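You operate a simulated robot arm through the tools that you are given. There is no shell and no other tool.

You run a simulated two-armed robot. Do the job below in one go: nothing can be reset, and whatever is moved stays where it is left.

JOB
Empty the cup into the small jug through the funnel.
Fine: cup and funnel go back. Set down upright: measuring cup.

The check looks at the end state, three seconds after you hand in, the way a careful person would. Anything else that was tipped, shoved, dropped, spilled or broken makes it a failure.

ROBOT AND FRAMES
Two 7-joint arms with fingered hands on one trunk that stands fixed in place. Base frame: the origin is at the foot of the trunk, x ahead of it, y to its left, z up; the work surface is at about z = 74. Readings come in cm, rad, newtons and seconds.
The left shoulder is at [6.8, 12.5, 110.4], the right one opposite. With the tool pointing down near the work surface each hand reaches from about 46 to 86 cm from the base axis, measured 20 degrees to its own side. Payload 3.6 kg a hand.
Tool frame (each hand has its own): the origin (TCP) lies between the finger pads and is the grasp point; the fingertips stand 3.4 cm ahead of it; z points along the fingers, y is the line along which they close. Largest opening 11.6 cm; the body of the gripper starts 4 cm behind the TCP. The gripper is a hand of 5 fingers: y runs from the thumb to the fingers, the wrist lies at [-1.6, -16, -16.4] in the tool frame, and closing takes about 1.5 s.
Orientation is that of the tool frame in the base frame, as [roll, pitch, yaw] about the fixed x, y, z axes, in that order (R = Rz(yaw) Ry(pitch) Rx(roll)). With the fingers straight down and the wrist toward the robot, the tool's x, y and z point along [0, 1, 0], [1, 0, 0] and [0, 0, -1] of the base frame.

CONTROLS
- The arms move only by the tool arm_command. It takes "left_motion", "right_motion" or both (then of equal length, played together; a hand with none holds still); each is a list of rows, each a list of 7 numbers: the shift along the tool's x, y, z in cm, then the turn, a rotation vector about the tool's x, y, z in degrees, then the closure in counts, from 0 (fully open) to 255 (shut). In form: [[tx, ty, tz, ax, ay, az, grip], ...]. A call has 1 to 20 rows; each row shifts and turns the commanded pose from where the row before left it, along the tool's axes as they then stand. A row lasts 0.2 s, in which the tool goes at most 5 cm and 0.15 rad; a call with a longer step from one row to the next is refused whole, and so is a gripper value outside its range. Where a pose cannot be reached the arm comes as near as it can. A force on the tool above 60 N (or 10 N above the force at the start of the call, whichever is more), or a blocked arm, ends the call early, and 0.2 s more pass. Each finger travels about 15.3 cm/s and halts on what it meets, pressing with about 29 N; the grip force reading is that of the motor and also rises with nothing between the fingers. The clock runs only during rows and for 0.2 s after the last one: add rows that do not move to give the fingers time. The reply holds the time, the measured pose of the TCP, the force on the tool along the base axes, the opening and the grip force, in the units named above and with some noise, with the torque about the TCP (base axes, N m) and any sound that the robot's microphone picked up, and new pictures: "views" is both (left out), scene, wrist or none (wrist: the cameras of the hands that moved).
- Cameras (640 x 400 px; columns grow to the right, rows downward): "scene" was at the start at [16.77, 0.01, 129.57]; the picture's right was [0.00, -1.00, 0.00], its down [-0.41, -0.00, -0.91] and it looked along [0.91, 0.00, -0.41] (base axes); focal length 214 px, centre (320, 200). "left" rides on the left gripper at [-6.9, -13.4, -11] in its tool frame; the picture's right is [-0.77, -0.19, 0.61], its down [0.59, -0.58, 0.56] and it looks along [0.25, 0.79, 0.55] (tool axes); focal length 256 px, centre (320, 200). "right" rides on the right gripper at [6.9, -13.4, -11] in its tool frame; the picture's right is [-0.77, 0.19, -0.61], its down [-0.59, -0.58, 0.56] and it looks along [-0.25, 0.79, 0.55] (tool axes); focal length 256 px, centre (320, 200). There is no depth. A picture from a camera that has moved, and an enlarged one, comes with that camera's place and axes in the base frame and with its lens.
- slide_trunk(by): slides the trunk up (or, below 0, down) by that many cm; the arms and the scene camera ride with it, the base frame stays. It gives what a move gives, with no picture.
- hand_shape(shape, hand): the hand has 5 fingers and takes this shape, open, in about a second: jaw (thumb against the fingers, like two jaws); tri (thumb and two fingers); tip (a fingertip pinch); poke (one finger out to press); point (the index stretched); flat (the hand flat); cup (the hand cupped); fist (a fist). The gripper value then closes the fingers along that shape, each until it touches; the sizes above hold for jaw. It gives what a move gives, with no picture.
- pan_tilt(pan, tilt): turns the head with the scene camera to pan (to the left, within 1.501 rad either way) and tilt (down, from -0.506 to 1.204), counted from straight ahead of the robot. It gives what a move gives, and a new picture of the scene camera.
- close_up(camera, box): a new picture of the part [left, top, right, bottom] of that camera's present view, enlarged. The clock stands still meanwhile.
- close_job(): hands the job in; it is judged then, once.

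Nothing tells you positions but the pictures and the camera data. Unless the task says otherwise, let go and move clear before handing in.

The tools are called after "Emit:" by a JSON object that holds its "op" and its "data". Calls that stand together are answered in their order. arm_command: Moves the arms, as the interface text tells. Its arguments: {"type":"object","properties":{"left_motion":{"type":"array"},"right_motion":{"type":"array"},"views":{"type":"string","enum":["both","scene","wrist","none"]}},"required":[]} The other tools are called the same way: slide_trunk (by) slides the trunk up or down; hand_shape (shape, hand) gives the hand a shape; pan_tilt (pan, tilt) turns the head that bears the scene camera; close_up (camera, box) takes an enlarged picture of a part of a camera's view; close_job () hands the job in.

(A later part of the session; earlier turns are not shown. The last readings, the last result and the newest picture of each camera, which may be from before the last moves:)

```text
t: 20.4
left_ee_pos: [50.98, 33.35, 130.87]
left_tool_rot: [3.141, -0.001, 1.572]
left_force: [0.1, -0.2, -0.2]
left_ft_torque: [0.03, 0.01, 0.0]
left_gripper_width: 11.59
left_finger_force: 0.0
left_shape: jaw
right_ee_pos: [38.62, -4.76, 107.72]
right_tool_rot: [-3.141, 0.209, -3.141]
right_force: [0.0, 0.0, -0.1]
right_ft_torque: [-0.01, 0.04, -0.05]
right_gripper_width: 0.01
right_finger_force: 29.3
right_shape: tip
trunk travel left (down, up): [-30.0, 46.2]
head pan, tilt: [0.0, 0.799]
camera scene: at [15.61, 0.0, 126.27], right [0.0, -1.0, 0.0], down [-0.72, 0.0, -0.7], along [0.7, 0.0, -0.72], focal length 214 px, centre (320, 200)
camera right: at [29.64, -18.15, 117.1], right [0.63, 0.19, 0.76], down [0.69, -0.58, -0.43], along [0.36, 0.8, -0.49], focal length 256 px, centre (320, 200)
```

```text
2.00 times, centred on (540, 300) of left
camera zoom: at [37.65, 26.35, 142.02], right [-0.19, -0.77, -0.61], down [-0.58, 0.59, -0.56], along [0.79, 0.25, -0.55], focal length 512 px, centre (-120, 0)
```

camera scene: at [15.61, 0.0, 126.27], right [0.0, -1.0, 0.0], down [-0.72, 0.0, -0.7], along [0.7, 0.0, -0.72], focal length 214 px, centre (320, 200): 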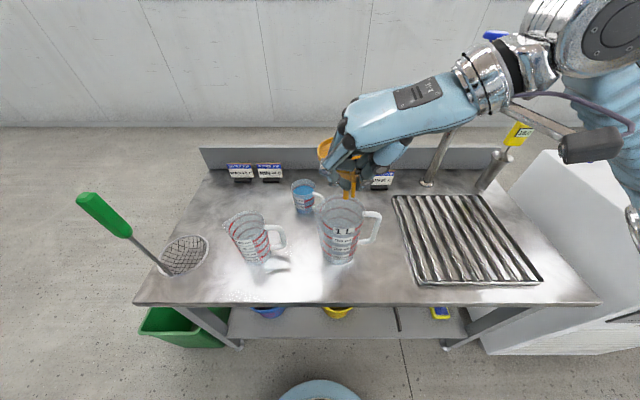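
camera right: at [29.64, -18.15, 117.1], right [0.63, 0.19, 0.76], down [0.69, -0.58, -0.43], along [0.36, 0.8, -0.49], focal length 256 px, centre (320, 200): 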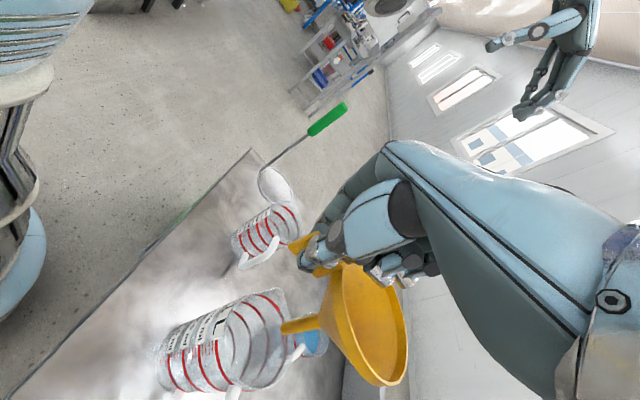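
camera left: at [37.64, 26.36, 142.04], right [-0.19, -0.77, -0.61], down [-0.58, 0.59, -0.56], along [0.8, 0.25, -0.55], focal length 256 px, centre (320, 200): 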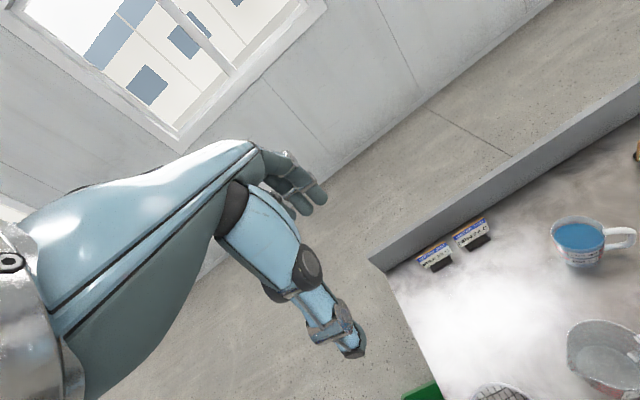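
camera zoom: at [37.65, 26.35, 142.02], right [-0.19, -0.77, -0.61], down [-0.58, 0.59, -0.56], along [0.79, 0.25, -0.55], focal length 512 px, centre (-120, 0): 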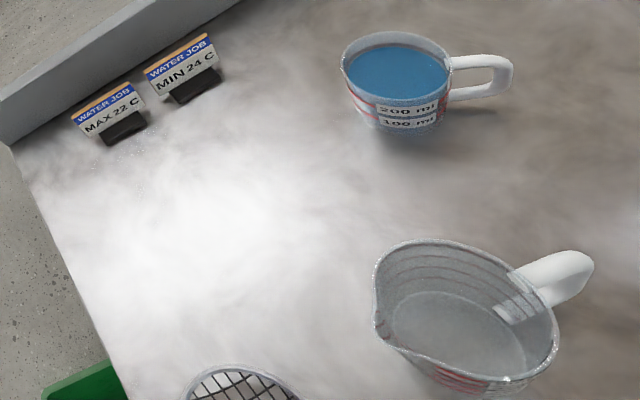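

The stem is clear of the big jug (bottom near z = 95). Before moving over, I'll measure the small jug's mouth more precisely from two cameras.

Emit:
{"op": "close_up", "data": {"camera": "scene", "box": [215, 195, 295, 275]}}

Emit:
{"op": "close_up", "data": {"camera": "left", "box": [550, 310, 640, 400]}}

Emit:
{"op": "close_up", "data": {"camera": "right", "box": [220, 180, 320, 280]}}

Emit:
{"op": "close_up", "data": {"camera": "right", "box": [150, 220, 420, 400]}}

```text
5.00 times, centred on (255, 235) of scene
camera zoom: at [15.61, 0.0, 126.27], right [0.0, -1.0, 0.0], down [-0.72, 0.0, -0.7], along [0.7, 0.0, -0.72], focal length 1072 px, centre (645, 25)
```

zoom: 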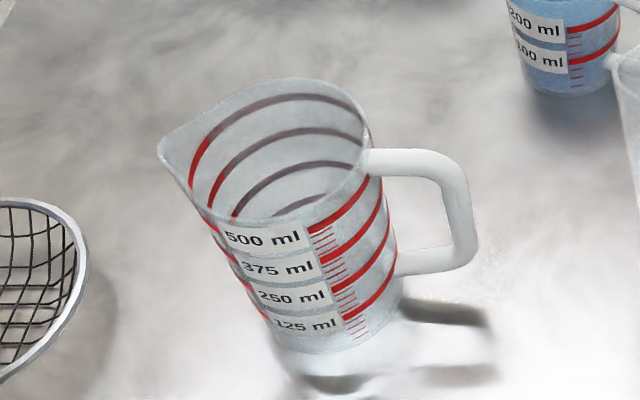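

```text
4.44 times, centred on (595, 355) of left
camera zoom: at [37.65, 26.35, 142.02], right [-0.19, -0.77, -0.61], down [-0.58, 0.59, -0.56], along [0.79, 0.25, -0.55], focal length 1138 px, centre (-902, -489)
```

zoom: 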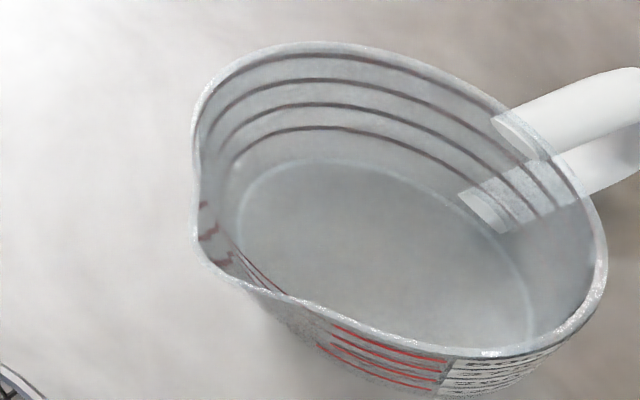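

```text
4.00 times, centred on (270, 230) of right
camera zoom: at [29.64, -18.15, 117.1], right [0.63, 0.19, 0.76], down [0.69, -0.58, -0.43], along [0.36, 0.8, -0.49], focal length 1024 px, centre (520, 80)
```

zoom: 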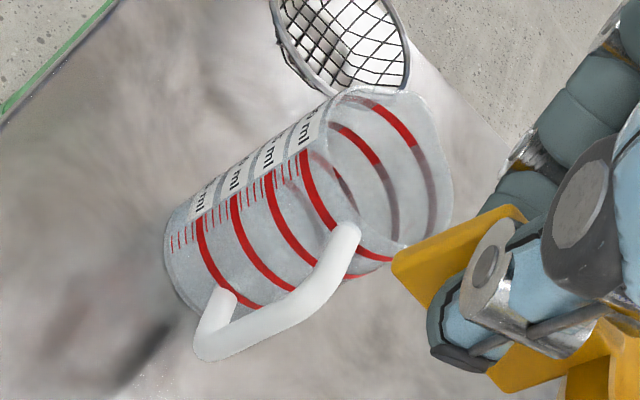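

```text
2.22 times, centred on (285, 310) of right
camera zoom: at [29.64, -18.15, 117.1], right [0.63, 0.19, 0.76], down [0.69, -0.58, -0.43], along [0.36, 0.8, -0.49], focal length 569 px, centre (398, -44)
```

zoom: 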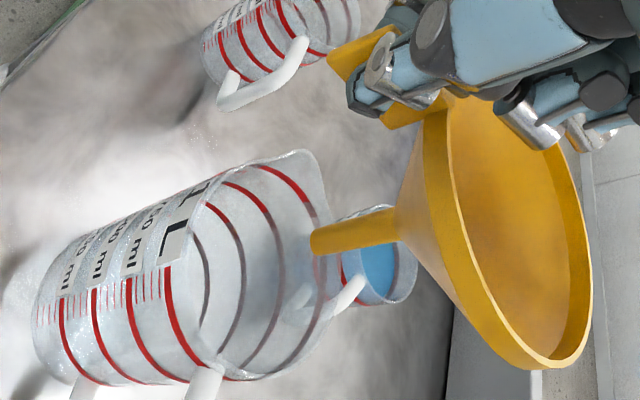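

The small jug's axis is about (46.0, 16.9) with its rim near z = 86.7, and the funnel hangs upright with its stem 7.8 cm ahead of the grasp. I'll carry it sideways over the small jug at this height.

Emit:
{"op": "arm_command", "data": {"right_motion": [[0.03, 0.8, -0.006, 0, 0, 0, 255], [0.03, 1.463, -0.006, 0, 0, 0, 255], [0.03, 1.463, -0.006, 0, 0, 0, 255], [0.03, 1.463, -0.006, 0, 0, 0, 255], [0.03, 1.463, -0.006, 0, 0, 0, 255], [0.03, 1.463, -0.006, 0, 0, 0, 255], [0.03, 1.463, -0.006, 0, 0, 0, 255], [0.03, 1.463, -0.006, 0, 0, 0, 255], [0.03, 1.463, -0.006, 0, 0, 0, 255], [0.03, 1.463, -0.006, 0, 0, 0, 255], [0.03, 1.463, -0.006, 0, 0, 0, 255], [0.03, 1.463, -0.006, 0, 0, 0, 255], [0.03, 1.463, -0.006, 0, 0, 0, 255], [0.03, 1.463, -0.006, 0, 0, 0, 255], [0.03, 1.463, -0.006, 0, 0, 0, 255], [0.03, 0.67, -0.006, 0, 0, 0, 255], [0, 0, 0, 0, 0, 0, 255], [0, 0, 0, 0, 0, 0, 255]], "views": "both"}}

Emit:
{"op": "close_up", "data": {"camera": "scene", "box": [200, 130, 320, 270]}}

Emit:
{"op": "close_up", "data": {"camera": "right", "box": [150, 220, 420, 400]}}

Emit:
{"op": "close_up", "data": {"camera": "left", "box": [480, 240, 640, 400]}}

```text
t: 24.2
left_ee_pos: [51.12, 33.38, 130.85]
left_tool_rot: [-3.141, -0.001, 1.571]
left_force: [0.3, 1.1, -0.1]
left_ft_torque: [-0.03, 0.01, -0.01]
left_gripper_width: 11.57
left_finger_force: 0.0
left_shape: jaw
right_ee_pos: [38.24, 17.18, 107.7]
right_tool_rot: [3.14, 0.209, 3.14]
right_force: [-1.0, 0.2, -0.5]
right_ft_torque: [-0.01, 0.05, 0.01]
right_gripper_width: 0.0
right_finger_force: 29.1
right_shape: tip
trunk travel left (down, up): [-30.0, 46.2]
head pan, tilt: [0.0, 0.799]
camera scene: at [15.62, 0.06, 126.27], right [0.0, -1.0, 0.0], down [-0.72, 0.0, -0.7], along [0.7, 0.0, -0.72], focal length 214 px, centre (320, 200)
camera right: at [29.18, 3.77, 117.2], right [0.63, 0.19, 0.76], down [0.69, -0.58, -0.43], along [0.36, 0.79, -0.49], focal length 256 px, centre (320, 200)
```

scene: 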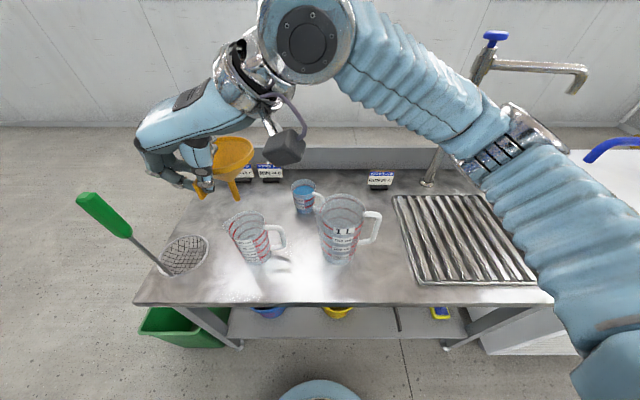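
right: 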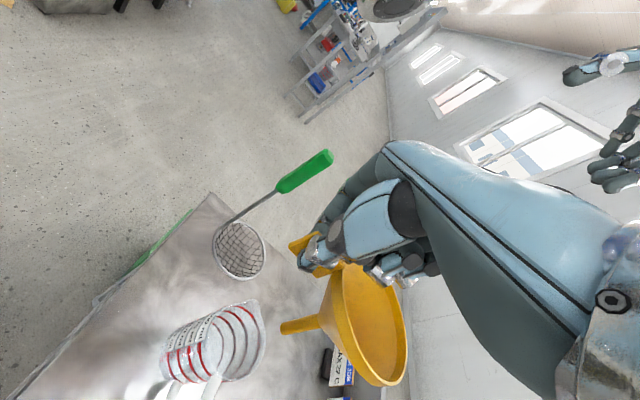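

```text
2.86 times, centred on (260, 200) of scene
camera zoom: at [15.62, 0.06, 126.27], right [0.0, -1.0, 0.0], down [-0.72, 0.0, -0.7], along [0.7, 0.0, -0.72], focal length 613 px, centre (491, 200)
```

zoom: 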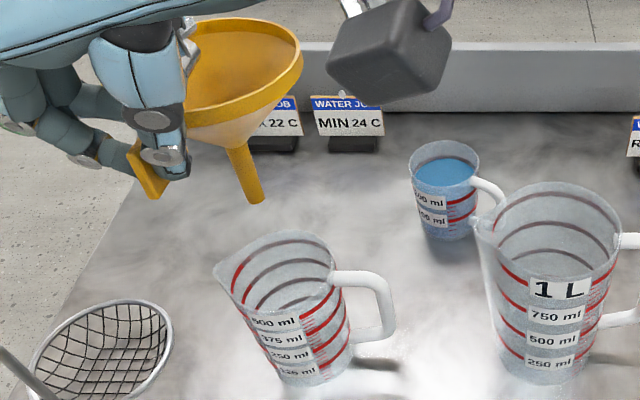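

```text
2.22 times, centred on (285, 310) of right
camera zoom: at [29.18, 3.77, 117.2], right [0.63, 0.19, 0.76], down [0.69, -0.58, -0.43], along [0.36, 0.79, -0.49], focal length 569 px, centre (398, -44)
```

zoom: 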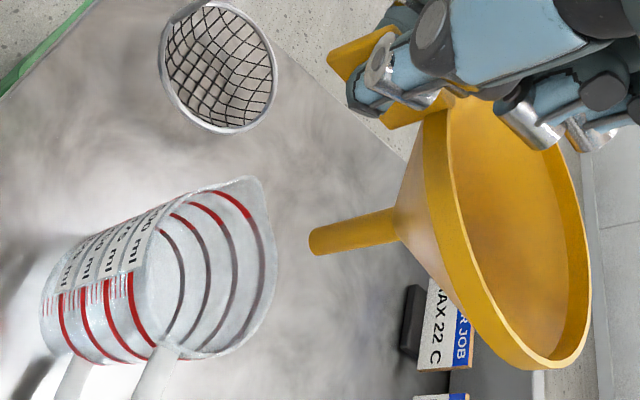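

```text
2.50 times, centred on (560, 320) of left
camera zoom: at [37.67, 26.41, 142.01], right [-0.19, -0.77, -0.61], down [-0.58, 0.59, -0.57], along [0.79, 0.25, -0.55], focal length 640 px, centre (-280, -100)
```

zoom: 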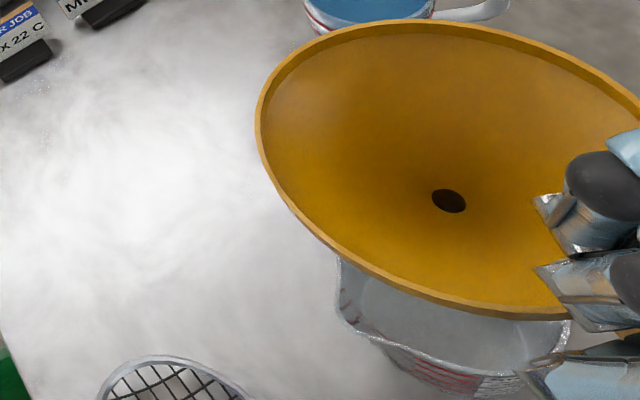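

The stem is over the jug mouth, within about 0.3 cm. I'll lower straight down with a small x correction so the stem enters the jug, stopping before contact.

Emit:
{"op": "arm_command", "data": {"right_motion": [[0.237, 0, 0.972, 0, 0, 0, 255], [0.237, 0, 0.972, 0, 0, 0, 255], [0.237, 0, 0.972, 0, 0, 0, 255], [0.237, 0, 0.972, 0, 0, 0, 255], [0.237, 0, 0.972, 0, 0, 0, 255], [0.237, 0, 0.972, 0, 0, 0, 255], [0.237, 0, 0.972, 0, 0, 0, 255], [0.237, 0, 0.972, 0, 0, 0, 255], [0.237, 0, 0.972, 0, 0, 0, 255], [0.237, 0, 0.972, 0, 0, 0, 255], [0.208, 0, 0.978, 0, 0, 0, 255], [0.208, 0, 0.978, 0, 0, 0, 255], [0.208, 0, 0.978, 0, 0, 0, 255], [0, 0, 0, 0, 0, 0, 255]], "views": "both"}}

Emit:
{"op": "close_up", "data": {"camera": "scene", "box": [200, 160, 310, 280]}}

Emit:
{"op": "close_up", "data": {"camera": "right", "box": [150, 220, 420, 400]}}

Emit:
{"op": "close_up", "data": {"camera": "left", "box": [480, 240, 640, 400]}}

```text
t: 27.2
left_ee_pos: [51.08, 33.38, 130.81]
left_tool_rot: [3.14, -0.001, 1.572]
left_force: [-0.3, -0.1, -0.1]
left_ft_torque: [0.02, 0.01, -0.03]
left_gripper_width: 11.59
left_finger_force: 0.1
left_shape: jaw
right_ee_pos: [37.85, 16.97, 94.81]
right_tool_rot: [-3.141, 0.209, 3.141]
right_force: [-0.3, 0.4, -0.6]
right_ft_torque: [-0.01, 0.05, -0.01]
right_gripper_width: 0.0
right_finger_force: 28.8
right_shape: tip
trunk travel left (down, up): [-30.0, 46.2]
head pan, tilt: [0.0, 0.799]
camera scene: at [15.62, 0.06, 126.27], right [0.0, -1.0, 0.0], down [-0.72, 0.0, -0.7], along [0.7, 0.0, -0.72], focal length 214 px, centre (320, 200)
camera right: at [28.82, 3.64, 104.21], right [0.63, 0.19, 0.76], down [0.69, -0.58, -0.43], along [0.36, 0.8, -0.49], focal length 256 px, centre (320, 200)
```

scene: 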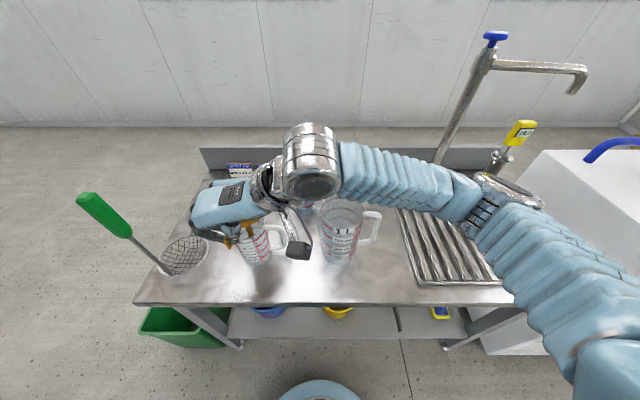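
right: 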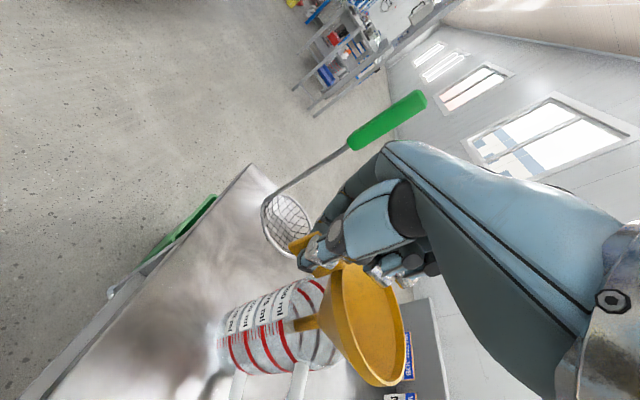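

```text
3.33 times, centred on (255, 220) of scene
camera zoom: at [15.62, 0.06, 126.27], right [0.0, -1.0, 0.0], down [-0.72, 0.0, -0.7], along [0.7, 0.0, -0.72], focal length 715 px, centre (537, 133)
```

zoom: 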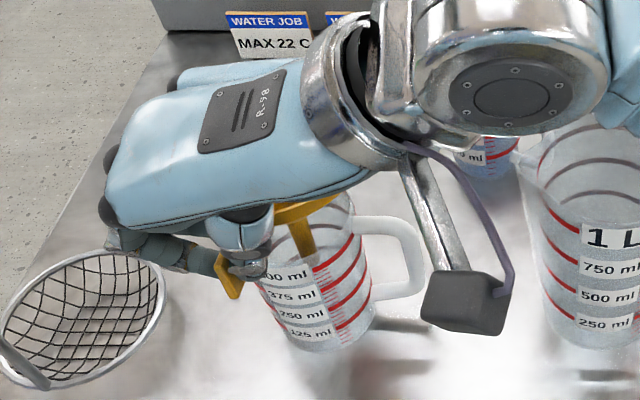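

```text
2.22 times, centred on (285, 310) of right
camera zoom: at [28.82, 3.64, 104.21], right [0.63, 0.19, 0.76], down [0.69, -0.58, -0.43], along [0.36, 0.8, -0.49], focal length 569 px, centre (398, -44)
```

zoom: 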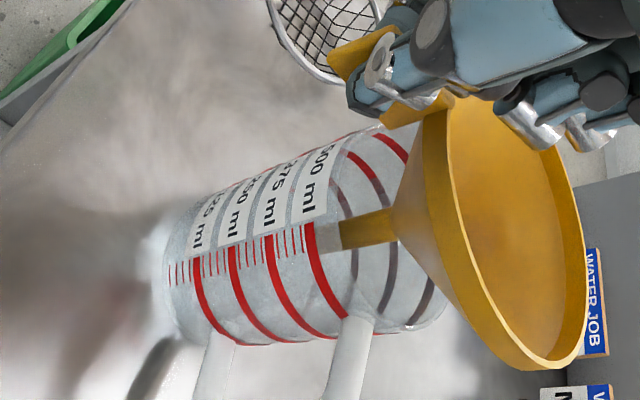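

```text
2.50 times, centred on (560, 320) of left
camera zoom: at [37.66, 26.41, 142.02], right [-0.19, -0.77, -0.61], down [-0.58, 0.59, -0.57], along [0.79, 0.25, -0.55], focal length 640 px, centre (-280, -100)
```

zoom: 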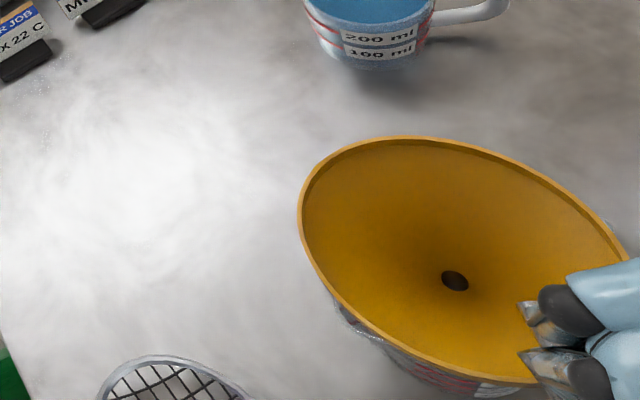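

The stem is inside the jug and centred. I'll lower further, then creep down until the funnel seats.

Emit:
{"op": "arm_command", "data": {"right_motion": [[0.187, 0, 0.88, 0, 0, 0, 255], [0.187, 0, 0.88, 0, 0, 0, 255], [0.187, 0, 0.88, 0, 0, 0, 255], [0.187, 0, 0.88, 0, 0, 0, 255], [0.125, 0, 0.587, 0, 0, 0, 255], [0, 0, 0, 0, 0, 0, 255]], "views": "both"}}

Emit:
{"op": "close_up", "data": {"camera": "right", "box": [150, 220, 420, 400]}}

Emit:
{"op": "close_up", "data": {"camera": "left", "box": [480, 240, 640, 400]}}

```text
t: 28.6
left_ee_pos: [51.07, 33.33, 130.86]
left_tool_rot: [-3.141, 0.002, 1.57]
left_force: [1.0, -0.7, -0.8]
left_ft_torque: [0.03, 0.02, -0.02]
left_gripper_width: 11.6
left_finger_force: 0.1
left_shape: jaw
right_ee_pos: [37.94, 17.13, 90.53]
right_tool_rot: [-3.14, 0.21, 3.142]
right_force: [-0.2, 0.2, 0.4]
right_ft_torque: [-0.01, -0.01, 0.03]
right_gripper_width: 0.0
right_finger_force: 28.8
right_shape: tip
trunk travel left (down, up): [-30.0, 46.2]
head pan, tilt: [0.0, 0.799]
camera scene: at [15.61, 0.06, 126.27], right [0.0, -1.0, 0.0], down [-0.72, 0.0, -0.7], along [0.7, 0.0, -0.72], focal length 214 px, centre (320, 200)
camera right: at [28.79, 3.7, 99.88], right [0.63, 0.19, 0.76], down [0.69, -0.58, -0.43], along [0.36, 0.79, -0.49], focal length 256 px, centre (320, 200)
```

scene: 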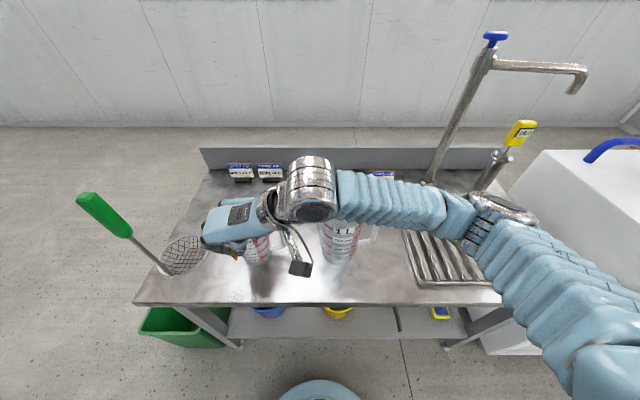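
right: 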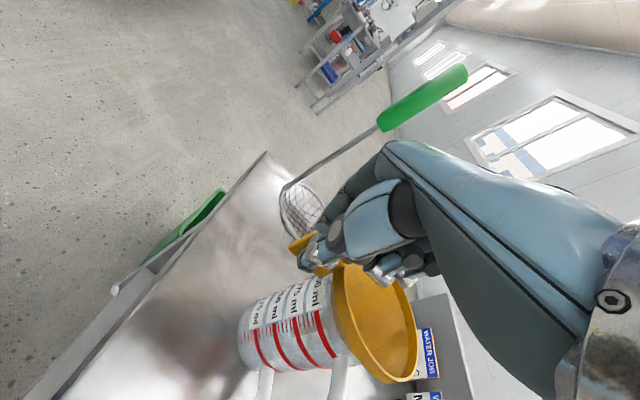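

```text
2.22 times, centred on (285, 310) of right
camera zoom: at [28.79, 3.7, 99.88], right [0.63, 0.19, 0.76], down [0.69, -0.58, -0.43], along [0.36, 0.79, -0.49], focal length 569 px, centre (398, -44)
```

zoom: 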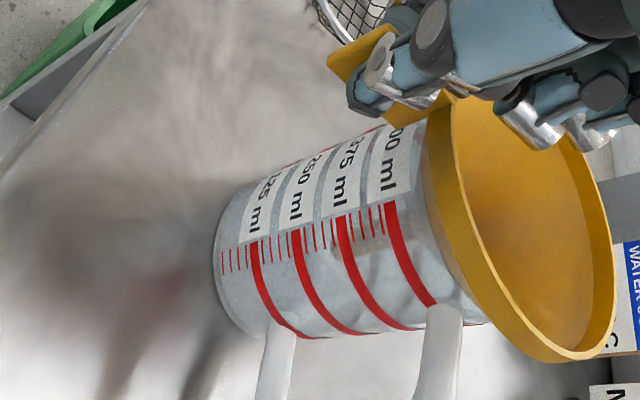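

```text
2.50 times, centred on (560, 320) of left
camera zoom: at [37.65, 26.41, 142.02], right [-0.19, -0.77, -0.61], down [-0.58, 0.59, -0.57], along [0.79, 0.25, -0.55], focal length 640 px, centre (-280, -100)
```

zoom: 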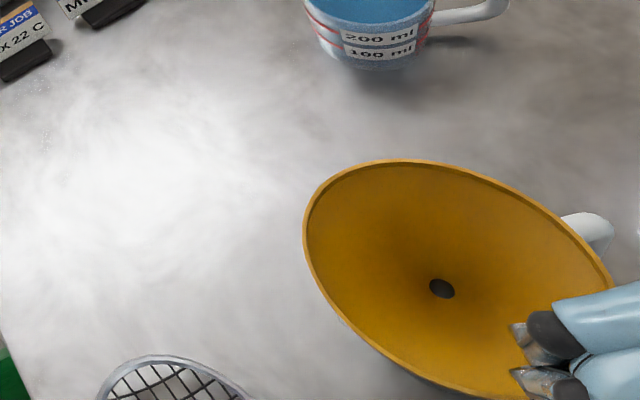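

The funnel has seated on the jug rim and pitched a few degrees in the pinch as I lowered, so the jug is carrying it. I'll open the fingers gradually so it settles level.

Emit:
{"op": "arm_command", "data": {"right_motion": [[0, 0, 0, 0, 0, 0, 240], [0, 0, 0, 0, 0, 0, 225], [0, 0, 0, 0, 0, 0, 210], [0, 0, 0, 0, 0, 0, 190], [0, 0, 0, 0, 0, 0, 160], [0, 0, 0, 0, 0, 0, 120], [0, 0, 0, 0, 0, 0, 80], [0, 0, 0, 0, 0, 0, 40], [0, 0, 0, 0, 0, 0, 0], [0, 0, 0, 0, 0, 0, 0], [0, 0, 0, 0, 0, 0, 0]], "views": "both"}}

Emit:
{"op": "close_up", "data": {"camera": "right", "box": [150, 220, 420, 400]}}

Emit:
{"op": "close_up", "data": {"camera": "left", "box": [480, 240, 640, 400]}}

Emit:
{"op": "close_up", "data": {"camera": "scene", "box": [180, 180, 320, 280]}}

```text
t: 31.0
left_ee_pos: [51.0, 33.28, 130.76]
left_tool_rot: [-3.14, 0.0, 1.571]
left_force: [-0.2, 0.1, -0.2]
left_ft_torque: [0.0, 0.02, -0.03]
left_gripper_width: 11.61
left_finger_force: 0.1
left_shape: jaw
right_ee_pos: [37.85, 17.03, 90.41]
right_tool_rot: [3.141, 0.21, 3.141]
right_force: [-0.1, 0.1, -0.4]
right_ft_torque: [-0.04, 0.02, -0.03]
right_gripper_width: 11.58
right_finger_force: 0.1
right_shape: tip
trunk travel left (down, up): [-30.0, 46.2]
head pan, tilt: [0.0, 0.799]
camera scene: at [15.61, 0.05, 126.27], right [0.0, -1.0, 0.0], down [-0.72, 0.0, -0.7], along [0.7, 0.0, -0.72], focal length 214 px, centre (320, 200)
camera right: at [28.8, 3.69, 99.9], right [0.63, 0.19, 0.76], down [0.69, -0.58, -0.43], along [0.36, 0.79, -0.49], focal length 256 px, centre (320, 200)
```

scene: 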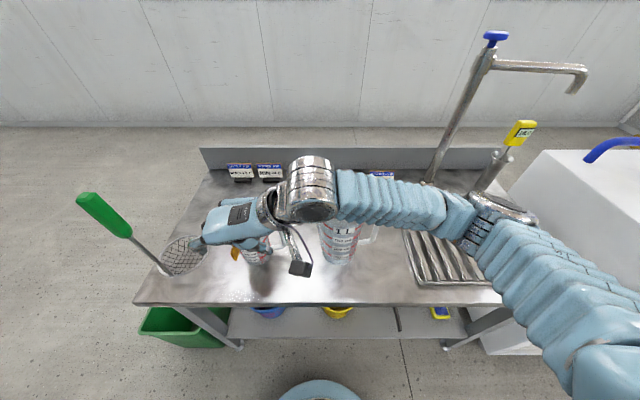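
right: 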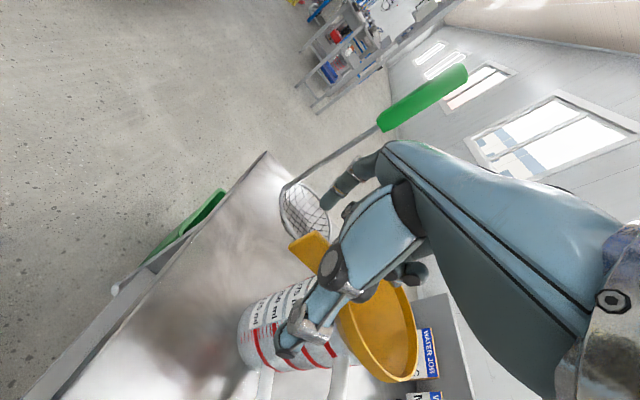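

```text
2.22 times, centred on (285, 310) of right
camera zoom: at [28.8, 3.69, 99.9], right [0.63, 0.19, 0.76], down [0.69, -0.58, -0.43], along [0.36, 0.79, -0.49], focal length 569 px, centre (398, -44)
```

zoom: 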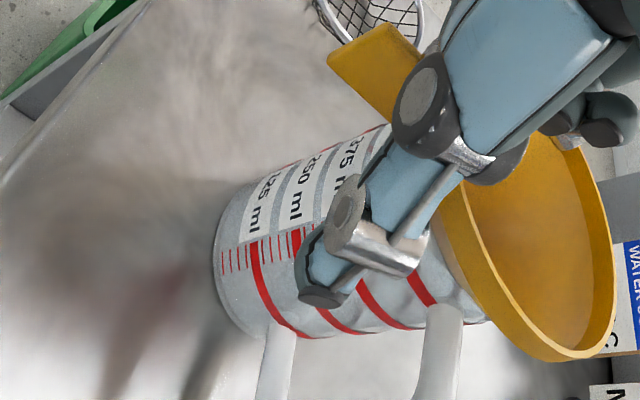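

```text
2.50 times, centred on (560, 320) of left
camera zoom: at [37.66, 26.4, 142.02], right [-0.19, -0.77, -0.61], down [-0.58, 0.59, -0.57], along [0.79, 0.25, -0.55], focal length 640 px, centre (-280, -100)
```

zoom: 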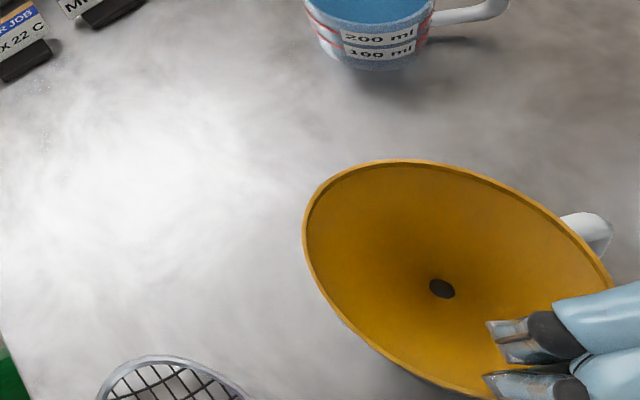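

```text
4.00 times, centred on (250, 230) of scene
camera zoom: at [15.61, 0.05, 126.27], right [0.0, -1.0, 0.0], down [-0.72, 0.0, -0.7], along [0.7, 0.0, -0.72], focal length 858 px, centre (600, 80)
```

zoom: 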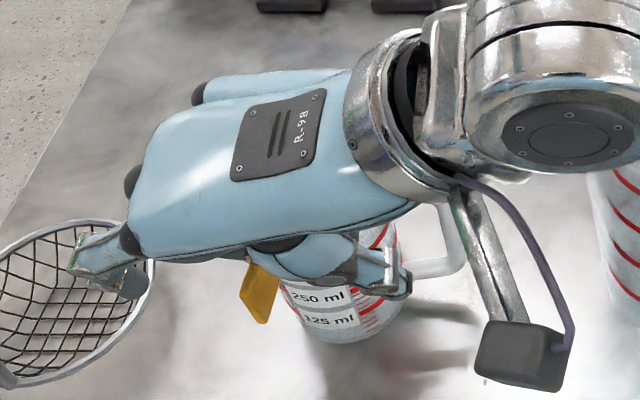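

Nothing shifted on release, so the funnel is fully supported by the small jug. I'll raise the right hand straight up and withdraw it to the right.

Emit:
{"op": "arm_command", "data": {"right_motion": [[-0.104, 0, -0.489, 0, 0, 0, 0], [-0.208, 0, -0.978, 0, 0, 0, 0], [-0.208, 0, -0.978, 0, 0, 0, 0], [-0.312, 0, -1.467, 0, 0, 0, 0], [-0.312, 0, -1.467, 0, 0, 0, 0], [-0.312, 0, -1.467, 0, 0, 0, 0], [-0.312, 0, -1.467, 0, 0, 0, 0], [-0.312, 0, -1.467, 0, 0, 0, 0], [-0.312, 0, -1.467, 0, 0, 0, 0], [-0.312, 0, -1.467, 0, 0, 0, 0], [0, -3, 0, 0, 0, 0, 0], [0, -3, 0, 0, 0, 0, 0], [0, -3, 0, 0, 0, 0, 0], [0, -3, 0, 0, 0, 0, 0], [0, -3, 0, 0, 0, 0, 0], [0, -3, 0, 0, 0, 0, 0], [0, -3, 0, 0, 0, 0, 0], [0, -3, 0, 0, 0, 0, 0], [0, -3, 0, 0, 0, 0, 0], [0, -3, 0, 0, 0, 0, 0]], "views": "both"}}

Emit:
{"op": "close_up", "data": {"camera": "scene", "box": [200, 180, 320, 280]}}

Emit:
{"op": "close_up", "data": {"camera": "left", "box": [480, 200, 640, 400]}}

Emit:
{"op": "close_up", "data": {"camera": "scene", "box": [280, 160, 330, 220]}}

```text
t: 35.2
left_ee_pos: [50.98, 33.05, 130.8]
left_tool_rot: [-3.141, 0.0, 1.572]
left_force: [0.0, 0.0, -0.4]
left_ft_torque: [0.03, 0.02, 0.0]
left_gripper_width: 11.6
left_finger_force: 0.1
left_shape: jaw
right_ee_pos: [37.86, -13.19, 103.66]
right_tool_rot: [-3.141, 0.209, -3.142]
right_force: [0.7, -0.7, 0.5]
right_ft_torque: [0.02, 0.02, 0.02]
right_gripper_width: 11.61
right_finger_force: 0.0
right_shape: tip
trunk travel left (down, up): [-30.0, 46.2]
head pan, tilt: [0.0, 0.799]
camera scene: at [15.58, -0.06, 126.28], right [0.0, -1.0, 0.0], down [-0.72, 0.0, -0.7], along [0.7, 0.0, -0.72], focal length 214 px, centre (320, 200)
camera right: at [28.73, -26.7, 112.95], right [0.63, 0.19, 0.76], down [0.69, -0.58, -0.43], along [0.36, 0.8, -0.49], focal length 256 px, centre (320, 200)
```

scene: 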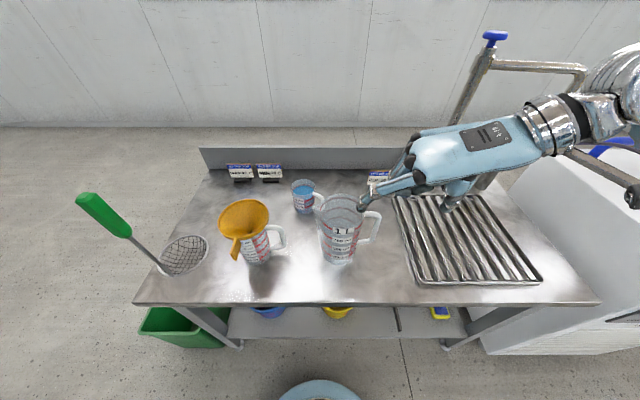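
right: 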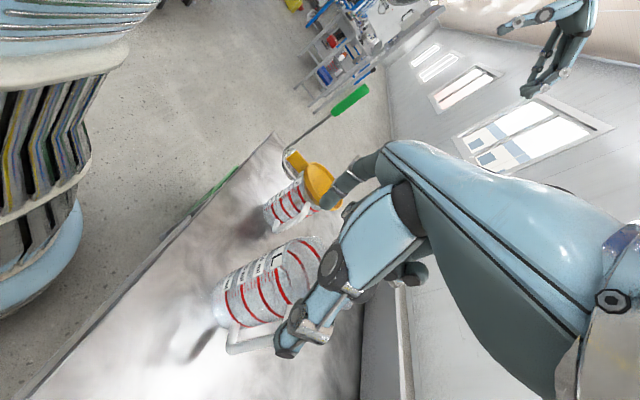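

```text
4.00 times, centred on (260, 230) of scene
camera zoom: at [15.58, -0.06, 126.28], right [0.0, -1.0, 0.0], down [-0.72, 0.0, -0.7], along [0.7, 0.0, -0.72], focal length 858 px, centre (560, 80)
```

zoom: 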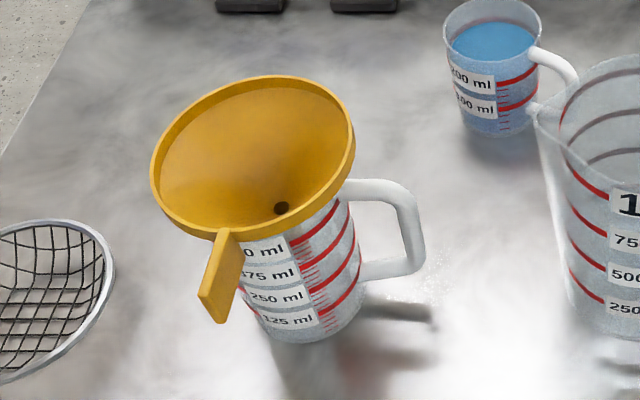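

```text
2.00 times, centred on (560, 300) of left
camera zoom: at [37.63, 26.26, 142.05], right [-0.19, -0.77, -0.61], down [-0.58, 0.59, -0.56], along [0.8, 0.25, -0.55], focal length 512 px, centre (-160, 0)
```

zoom: 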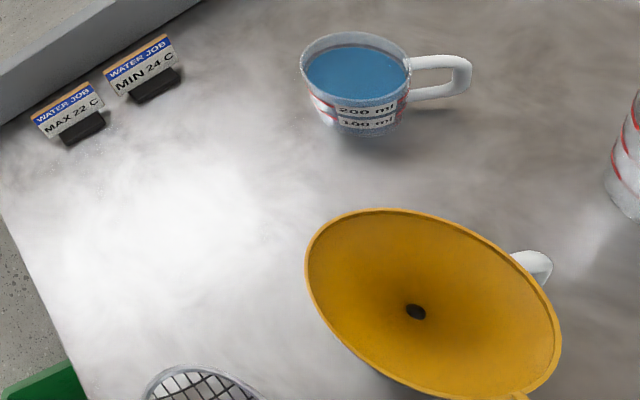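

```text
6.67 times, centred on (305, 190) of scene
camera zoom: at [15.58, -0.06, 126.28], right [0.0, -1.0, 0.0], down [-0.72, 0.0, -0.7], along [0.7, 0.0, -0.72], focal length 1430 px, centre (420, 267)
```

zoom: 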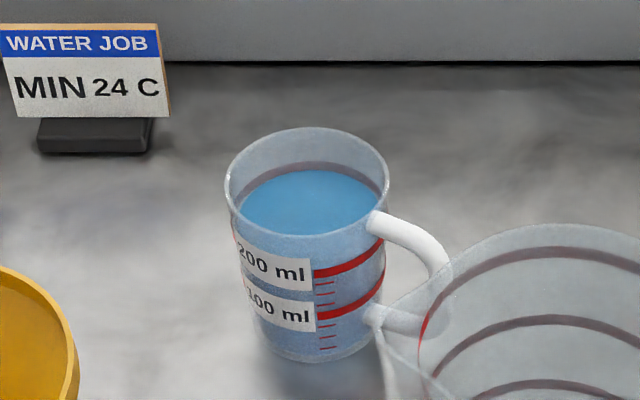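

The funnel sits in the small jug with its rim near z ≈ 90. A top-down grasp of the cup with the right hand, with the cup's handle behind, looks best: the gap between the jugs is narrow, and the green-handled strainer rises at the left. I'll raise the trunk for room, then rehearse the pouring roll in free air above the jug with the empty hand.

Emit:
{"op": "slide_trunk", "data": {"by": 15}}

Emit:
{"op": "hand_shape", "data": {"hand": "right", "shape": "jaw"}}

Emit:
{"op": "arm_command", "data": {"right_motion": [[-0.85, 3.02, 1.396, 0, 0, 0, 0], [-0.85, 3.02, 1.396, 0, 0, 0, 0], [-0.85, 3.02, 1.396, 0, 0, 0, 0], [-0.85, 3.02, 1.396, 0, 0, 0, 0], [-0.85, 3.02, 1.396, 0, 0, 0, 0], [-0.85, 3.02, 1.396, 0, 0, 0, 0], [-0.85, 3.02, 1.396, 0, 0, 0, 0], [-0.85, 3.02, 1.396, 0, 0, 0, 0], [-0.85, 3.02, 1.396, 0, 0, 0, 0], [0, 0, 0, 0, 0, 0, 0]], "views": "both"}}

```text
t: 36.9
left_ee_pos: [51.14, 33.19, 145.88]
left_tool_rot: [-3.139, 0.0, 1.57]
left_force: [-0.1, -0.1, -0.5]
left_ft_torque: [0.01, 0.03, -0.01]
left_gripper_width: 11.58
left_finger_force: 0.0
left_shape: jaw
right_ee_pos: [37.82, -12.88, 118.58]
right_tool_rot: [-3.141, 0.208, 3.141]
right_force: [0.8, -0.2, -0.6]
right_ft_torque: [0.0, 0.0, -0.03]
right_gripper_width: 11.58
right_finger_force: 0.0
right_shape: tip
trunk travel left (down, up): [-45.0, 31.2]
head pan, tilt: [0.0, 0.799]
```

```text
t: 37.8
left_ee_pos: [51.09, 33.14, 145.88]
left_tool_rot: [-3.14, 0.0, 1.57]
left_force: [0.7, 0.2, -0.4]
left_ft_torque: [0.0, 0.03, -0.01]
left_gripper_width: 11.58
left_finger_force: 0.1
left_shape: jaw
right_ee_pos: [37.85, -12.9, 118.62]
right_tool_rot: [3.141, 0.209, -3.141]
right_force: [1.1, 0.1, 0.1]
right_ft_torque: [0.01, -0.03, 0.0]
right_gripper_width: 11.58
right_finger_force: 0.1
right_shape: jaw
trunk travel left (down, up): [-45.0, 31.2]
head pan, tilt: [0.0, 0.799]
```

```text
t: 40.0
left_ee_pos: [51.02, 32.97, 145.94]
left_tool_rot: [-3.142, 0.001, 1.572]
left_force: [-0.2, 0.4, 0.9]
left_ft_torque: [0.01, -0.01, 0.03]
left_gripper_width: 11.6
left_finger_force: 0.0
left_shape: jaw
right_ee_pos: [47.74, 14.38, 107.83]
right_tool_rot: [-3.141, 0.21, 3.141]
right_force: [-0.5, 0.4, -0.1]
right_ft_torque: [0.04, 0.0, -0.04]
right_gripper_width: 11.56
right_finger_force: 0.0
right_shape: jaw
trunk travel left (down, up): [-45.0, 31.2]
head pan, tilt: [0.0, 0.799]
camera scene: at [11.16, -0.05, 141.49], right [0.0, -1.0, 0.0], down [-0.72, 0.0, -0.7], along [0.7, 0.0, -0.72], focal length 214 px, centre (320, 200)
camera right: at [38.76, 1.03, 117.11], right [0.63, 0.19, 0.76], down [0.69, -0.58, -0.43], along [0.36, 0.8, -0.49], focal length 256 px, centre (320, 200)
```

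scene: 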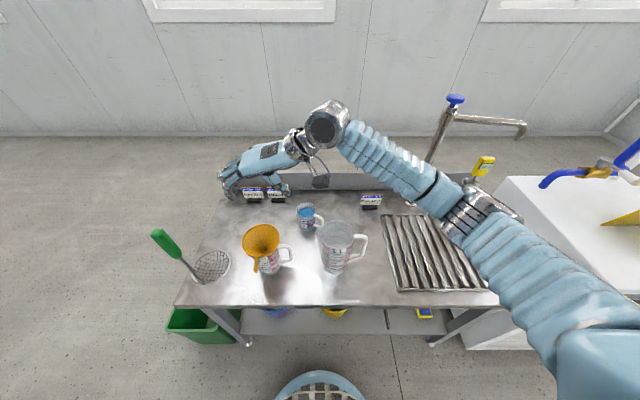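
right: 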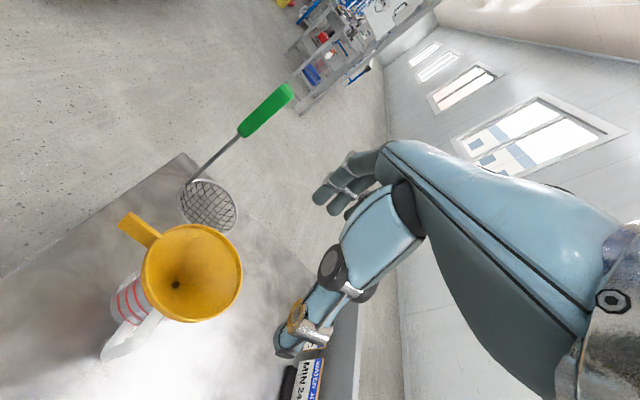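

The pose is fine. Next I'll rehearse the roll of about 90° in place.

Emit:
{"op": "arm_command", "data": {"right_motion": [[0, 0, 0, 0, -8, 0, 0], [0, 0, 0, 0, -8, 0, 0], [0, 0, 0, 0, -8, 0, 0], [0, 0, 0, 0, -8, 0, 0], [0, 0, 0, 0, -8, 0, 0], [0, 0, 0, 0, -8, 0, 0], [0, 0, 0, 0, -8, 0, 0], [0, 0, 0, 0, -8, 0, 0], [0, 0, 0, 0, -8, 0, 0], [0, 0, 0, 0, -8, 0, 0], [0, 0, 0, 0, -8, 0, 0], [0, 0, 0, 0, 0, 0, 0], [0, 0, 0, 0, 0, 0, 0]], "views": "both"}}

```text
t: 42.8
left_ee_pos: [51.06, 33.12, 145.86]
left_tool_rot: [3.141, 0.0, 1.569]
left_force: [-0.4, -0.6, 0.0]
left_ft_torque: [0.0, 0.0, 0.02]
left_gripper_width: 11.59
left_finger_force: 0.1
left_shape: jaw
right_ee_pos: [47.86, 14.18, 107.81]
right_tool_rot: [0.001, 1.397, 0.003]
right_force: [0.2, -0.7, 0.1]
right_ft_torque: [0.02, -0.03, 0.0]
right_gripper_width: 11.59
right_finger_force: 0.1
right_shape: jaw
trunk travel left (down, up): [-45.0, 31.2]
head pan, tilt: [0.0, 0.799]
camera scene: at [11.17, 0.04, 141.48], right [0.0, -1.0, 0.0], down [-0.72, 0.0, -0.7], along [0.7, 0.0, -0.72], focal length 214 px, centre (320, 200)
camera right: at [38.22, 0.86, 99.15], right [-0.74, 0.19, 0.65], down [0.45, -0.58, 0.68], along [0.5, 0.8, 0.34], focal length 256 px, centre (320, 200)
```

scene: 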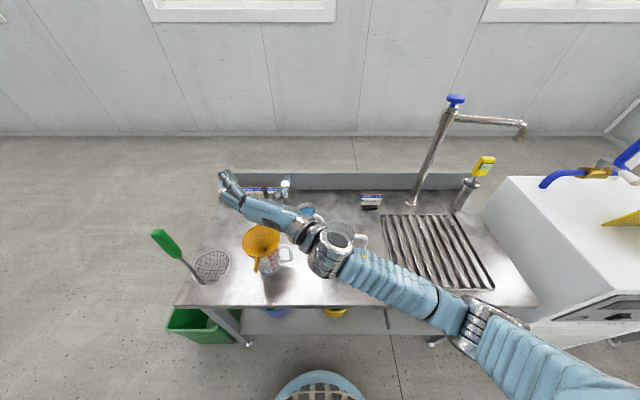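
right: 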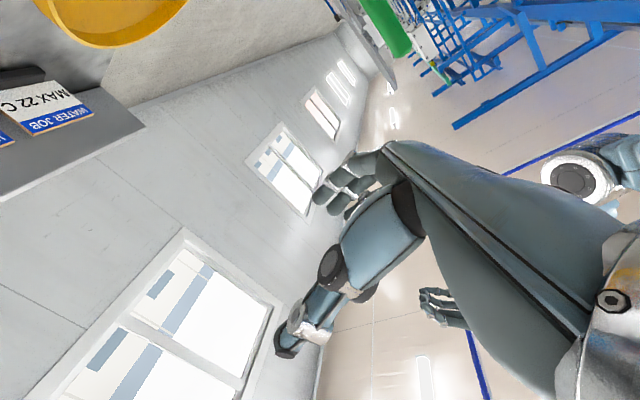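

The arm reaches the full pouring roll without trouble. Now I'll roll back upright, then turn the hand to point forward so it can come down on the cup between the two jugs.

Emit:
{"op": "arm_command", "data": {"right_motion": [[0, 0, 0, 0, 8.33, 0, 0], [0, 0, 0, 0, 8.33, 0, 0], [0, 0, 0, 0, 8.33, 0, 0], [0, 0, 0, 0, 8.33, 0, 0], [0, 0, 0, 0, 8.33, 0, 0], [0, 0, 0, 0, 8.33, 0, 0], [0, 0, 0, 0, 8.33, 0, 0], [0, 0, 0, 0, 8.33, 0, 0], [0, 0, 0, 0, 8.33, 0, 0], [0, 0, 0, 0, 8.33, 0, 0], [0, 0, 0, 0, 8.33, 0, 0], [0, 0, 0, 0, 8.37, 0, 0], [0, 0, -1, 0, 0, 8, 0], [0, 0, -1, 0, 0, 8, 0], [0, 0, -1, 0, 0, 8, 0], [0, 0, -1, 0, 0, 8, 0], [0, 0, -1, 0, 0, 8, 0], [0, 0, -1, 0, 0, 8, 0], [0, 0, -1, 0, 0, 8, 0], [0, 0, -1, 0, 0, 8, 0]], "views": "none"}}

```text
t: 47.0
left_ee_pos: [51.07, 33.31, 145.89]
left_tool_rot: [3.141, 0.002, 1.571]
left_force: [0.2, -1.0, -0.6]
left_ft_torque: [-0.02, -0.03, -0.02]
left_gripper_width: 11.61
left_finger_force: 0.1
left_shape: jaw
right_ee_pos: [47.99, 14.47, 115.77]
right_tool_rot: [-3.141, 0.002, 2.023]
right_force: [-0.2, -0.2, -0.6]
right_ft_torque: [0.0, 0.0, -0.02]
right_gripper_width: 11.6
right_finger_force: 0.0
right_shape: jaw
trunk travel left (down, up): [-45.0, 31.2]
head pan, tilt: [0.0, 0.799]
```

The hand is now yawed to about 26° from straight ahead. I'll finish the yaw, move above the cup, and tilt slightly so the wrist rides high over the jug rims.

Emit:
{"op": "arm_command", "data": {"right_motion": [[0, 0, 0, 0, 0, 7.73, 0], [0, 0, 0, 0, 0, 7.73, 0], [0, 0, 0, 0, 0, 7.73, 0], [0, 0, 0, 0, 0, 7.73, 0], [-0.922, 1.963, 1.725, 0, 0, 0, 0], [-0.922, 1.963, 1.725, 0, 0, 0, 0], [-0.922, 1.963, 1.725, 0, 0, 0, 0], [-0.922, 1.963, 1.725, 0, 0, 0, 0], [-0.922, 1.963, 1.725, 0, 0, 0, 0], [-0.922, 1.963, 1.725, 0, 0, 0, 0], [-0.922, 1.963, 1.725, 0, 0, 0, 0], [-0.922, 1.963, 1.725, 0, 0, 0, 0], [0, 0, 0, 7.5, 0, 0, 0], [0, 0, 0, 7.5, 0, 0, 0], [0, 0, 0, 0, 7.73, -2.07, 0], [0, 0, 0, 0, 0, 0, 0]], "views": "both"}}

Emit:
{"op": "close_up", "data": {"camera": "scene", "box": [220, 130, 400, 290]}}

Emit:
{"op": "close_up", "data": {"camera": "right", "box": [160, 160, 400, 400]}}

```text
t: 50.4
left_ee_pos: [51.05, 33.24, 145.85]
left_tool_rot: [3.14, 0.0, 1.57]
left_force: [-0.3, 0.1, 0.5]
left_ft_torque: [-0.01, 0.01, 0.01]
left_gripper_width: 11.6
left_finger_force: 0.0
left_shape: jaw
right_ee_pos: [62.99, 5.77, 102.09]
right_tool_rot: [-2.878, -0.14, 1.486]
right_force: [0.0, -0.7, 0.0]
right_ft_torque: [0.02, 0.0, 0.03]
right_gripper_width: 11.56
right_finger_force: 0.1
right_shape: jaw
trunk travel left (down, up): [-45.0, 31.2]
head pan, tilt: [0.0, 0.799]
camera scene: at [11.23, 0.14, 141.48], right [0.0, -1.0, 0.0], down [-0.72, 0.0, -0.7], along [0.7, 0.0, -0.72], focal length 214 px, centre (320, 200)
camera right: at [53.27, 11.39, 117.09], right [0.27, -0.86, 0.43], down [-0.75, -0.47, -0.47], along [0.61, -0.19, -0.77], focal length 256 px, centre (320, 200)
```

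scene: 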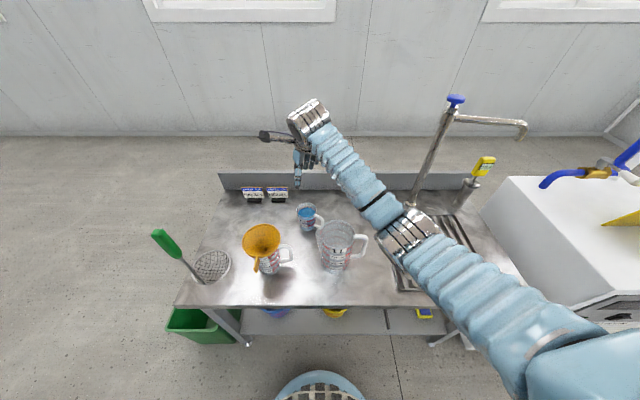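
right: 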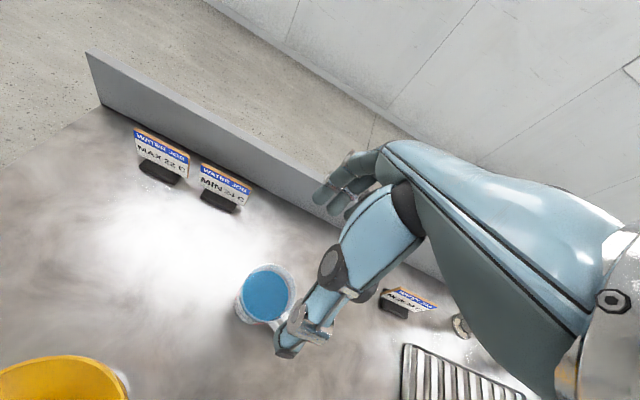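

```text
2.50 times, centred on (310, 210) of scene
camera zoom: at [11.23, 0.14, 141.48], right [0.0, -1.0, 0.0], down [-0.72, 0.0, -0.7], along [0.7, 0.0, -0.72], focal length 536 px, centre (345, 175)
```

zoom: 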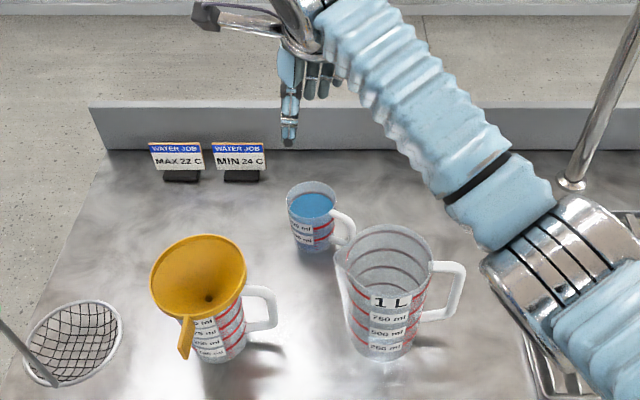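

```text
1.67 times, centred on (280, 280) of right
camera zoom: at [53.27, 11.39, 117.09], right [0.27, -0.86, 0.43], down [-0.75, -0.47, -0.47], along [0.61, -0.19, -0.77], focal length 427 px, centre (387, 67)
```

zoom: 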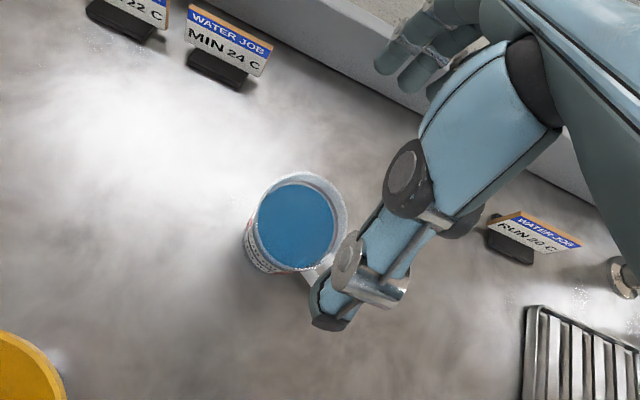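

The forearm would pass low over the big jug from this height. I'll raise the trunk another 12 cm so the arm comes down steeply, and bring the left hand around as a side-view camera.

Emit:
{"op": "slide_trunk", "data": {"by": 12}}

Emit:
{"op": "arm_command", "data": {"left_motion": [[0, 0, 3.6, 0, 0, 8, 0], [0, 0, 3.6, 0, 0, 8, 0], [0, 0, 3.6, 0, 0, 8, 0], [0, 0, 3.6, 0, 0, 8, 0], [0, 0, 3.6, 0, 0, 8, 0], [0, 0, 3.6, 0, 0, 8, 0], [0, 0, 3.6, 0, 0, 8, 0], [0, 0, 3.6, 0, 0, 8, 0], [0, 0, 3.6, 0, 0, 8, 0], [0, 0, 3.6, 0, 0, 8, 0], [0, 0, 0, 0, 0, 0, 0]], "views": "both"}}

```text
t: 51.9
left_ee_pos: [51.1, 33.04, 157.9]
left_tool_rot: [-3.141, 0.0, 1.571]
left_force: [0.4, 0.7, -1.1]
left_ft_torque: [-0.02, -0.01, -0.03]
left_gripper_width: 11.59
left_finger_force: 0.1
left_shape: jaw
right_ee_pos: [62.96, 5.56, 114.12]
right_tool_rot: [-2.88, -0.137, 1.485]
right_force: [0.5, 0.8, -0.7]
right_ft_torque: [-0.03, 0.05, 0.0]
right_gripper_width: 11.57
right_finger_force: 0.0
right_shape: jaw
trunk travel left (down, up): [-57.0, 19.2]
head pan, tilt: [0.0, 0.799]
```

```text
t: 54.3
left_ee_pos: [51.12, 32.95, 121.74]
left_tool_rot: [3.14, -0.001, 0.172]
left_force: [-0.1, 0.8, 0.4]
left_ft_torque: [-0.02, 0.0, -0.01]
left_gripper_width: 11.59
left_finger_force: 0.0
left_shape: jaw
right_ee_pos: [62.86, 5.72, 114.13]
right_tool_rot: [-2.878, -0.139, 1.485]
right_force: [0.3, 0.5, 0.7]
right_ft_torque: [0.0, -0.03, 0.02]
right_gripper_width: 11.6
right_finger_force: 0.0
right_shape: jaw
trunk travel left (down, up): [-57.0, 19.2]
head pan, tilt: [0.0, 0.799]
camera scene: at [9.58, 0.08, 153.56], right [0.0, -1.0, 0.0], down [-0.72, 0.0, -0.7], along [0.7, 0.0, -0.72], focal length 214 px, centre (320, 200)
camera left: at [42.07, 44.94, 132.96], right [-0.79, 0.05, -0.61], down [0.48, 0.67, -0.57], along [0.38, -0.74, -0.55], focal length 256 px, centre (320, 200)
```

scene: 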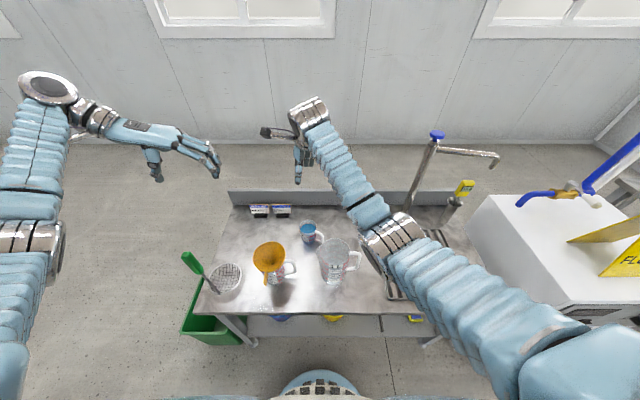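
left: 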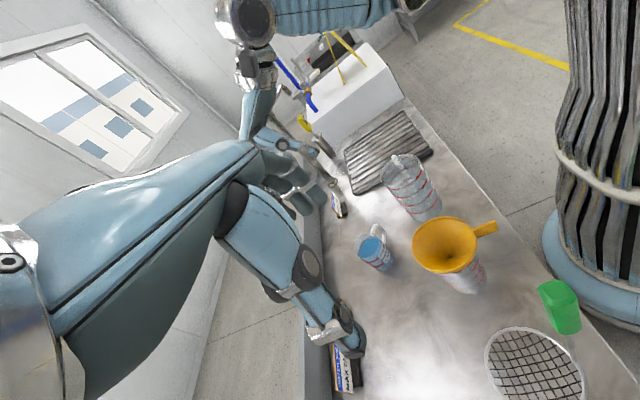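

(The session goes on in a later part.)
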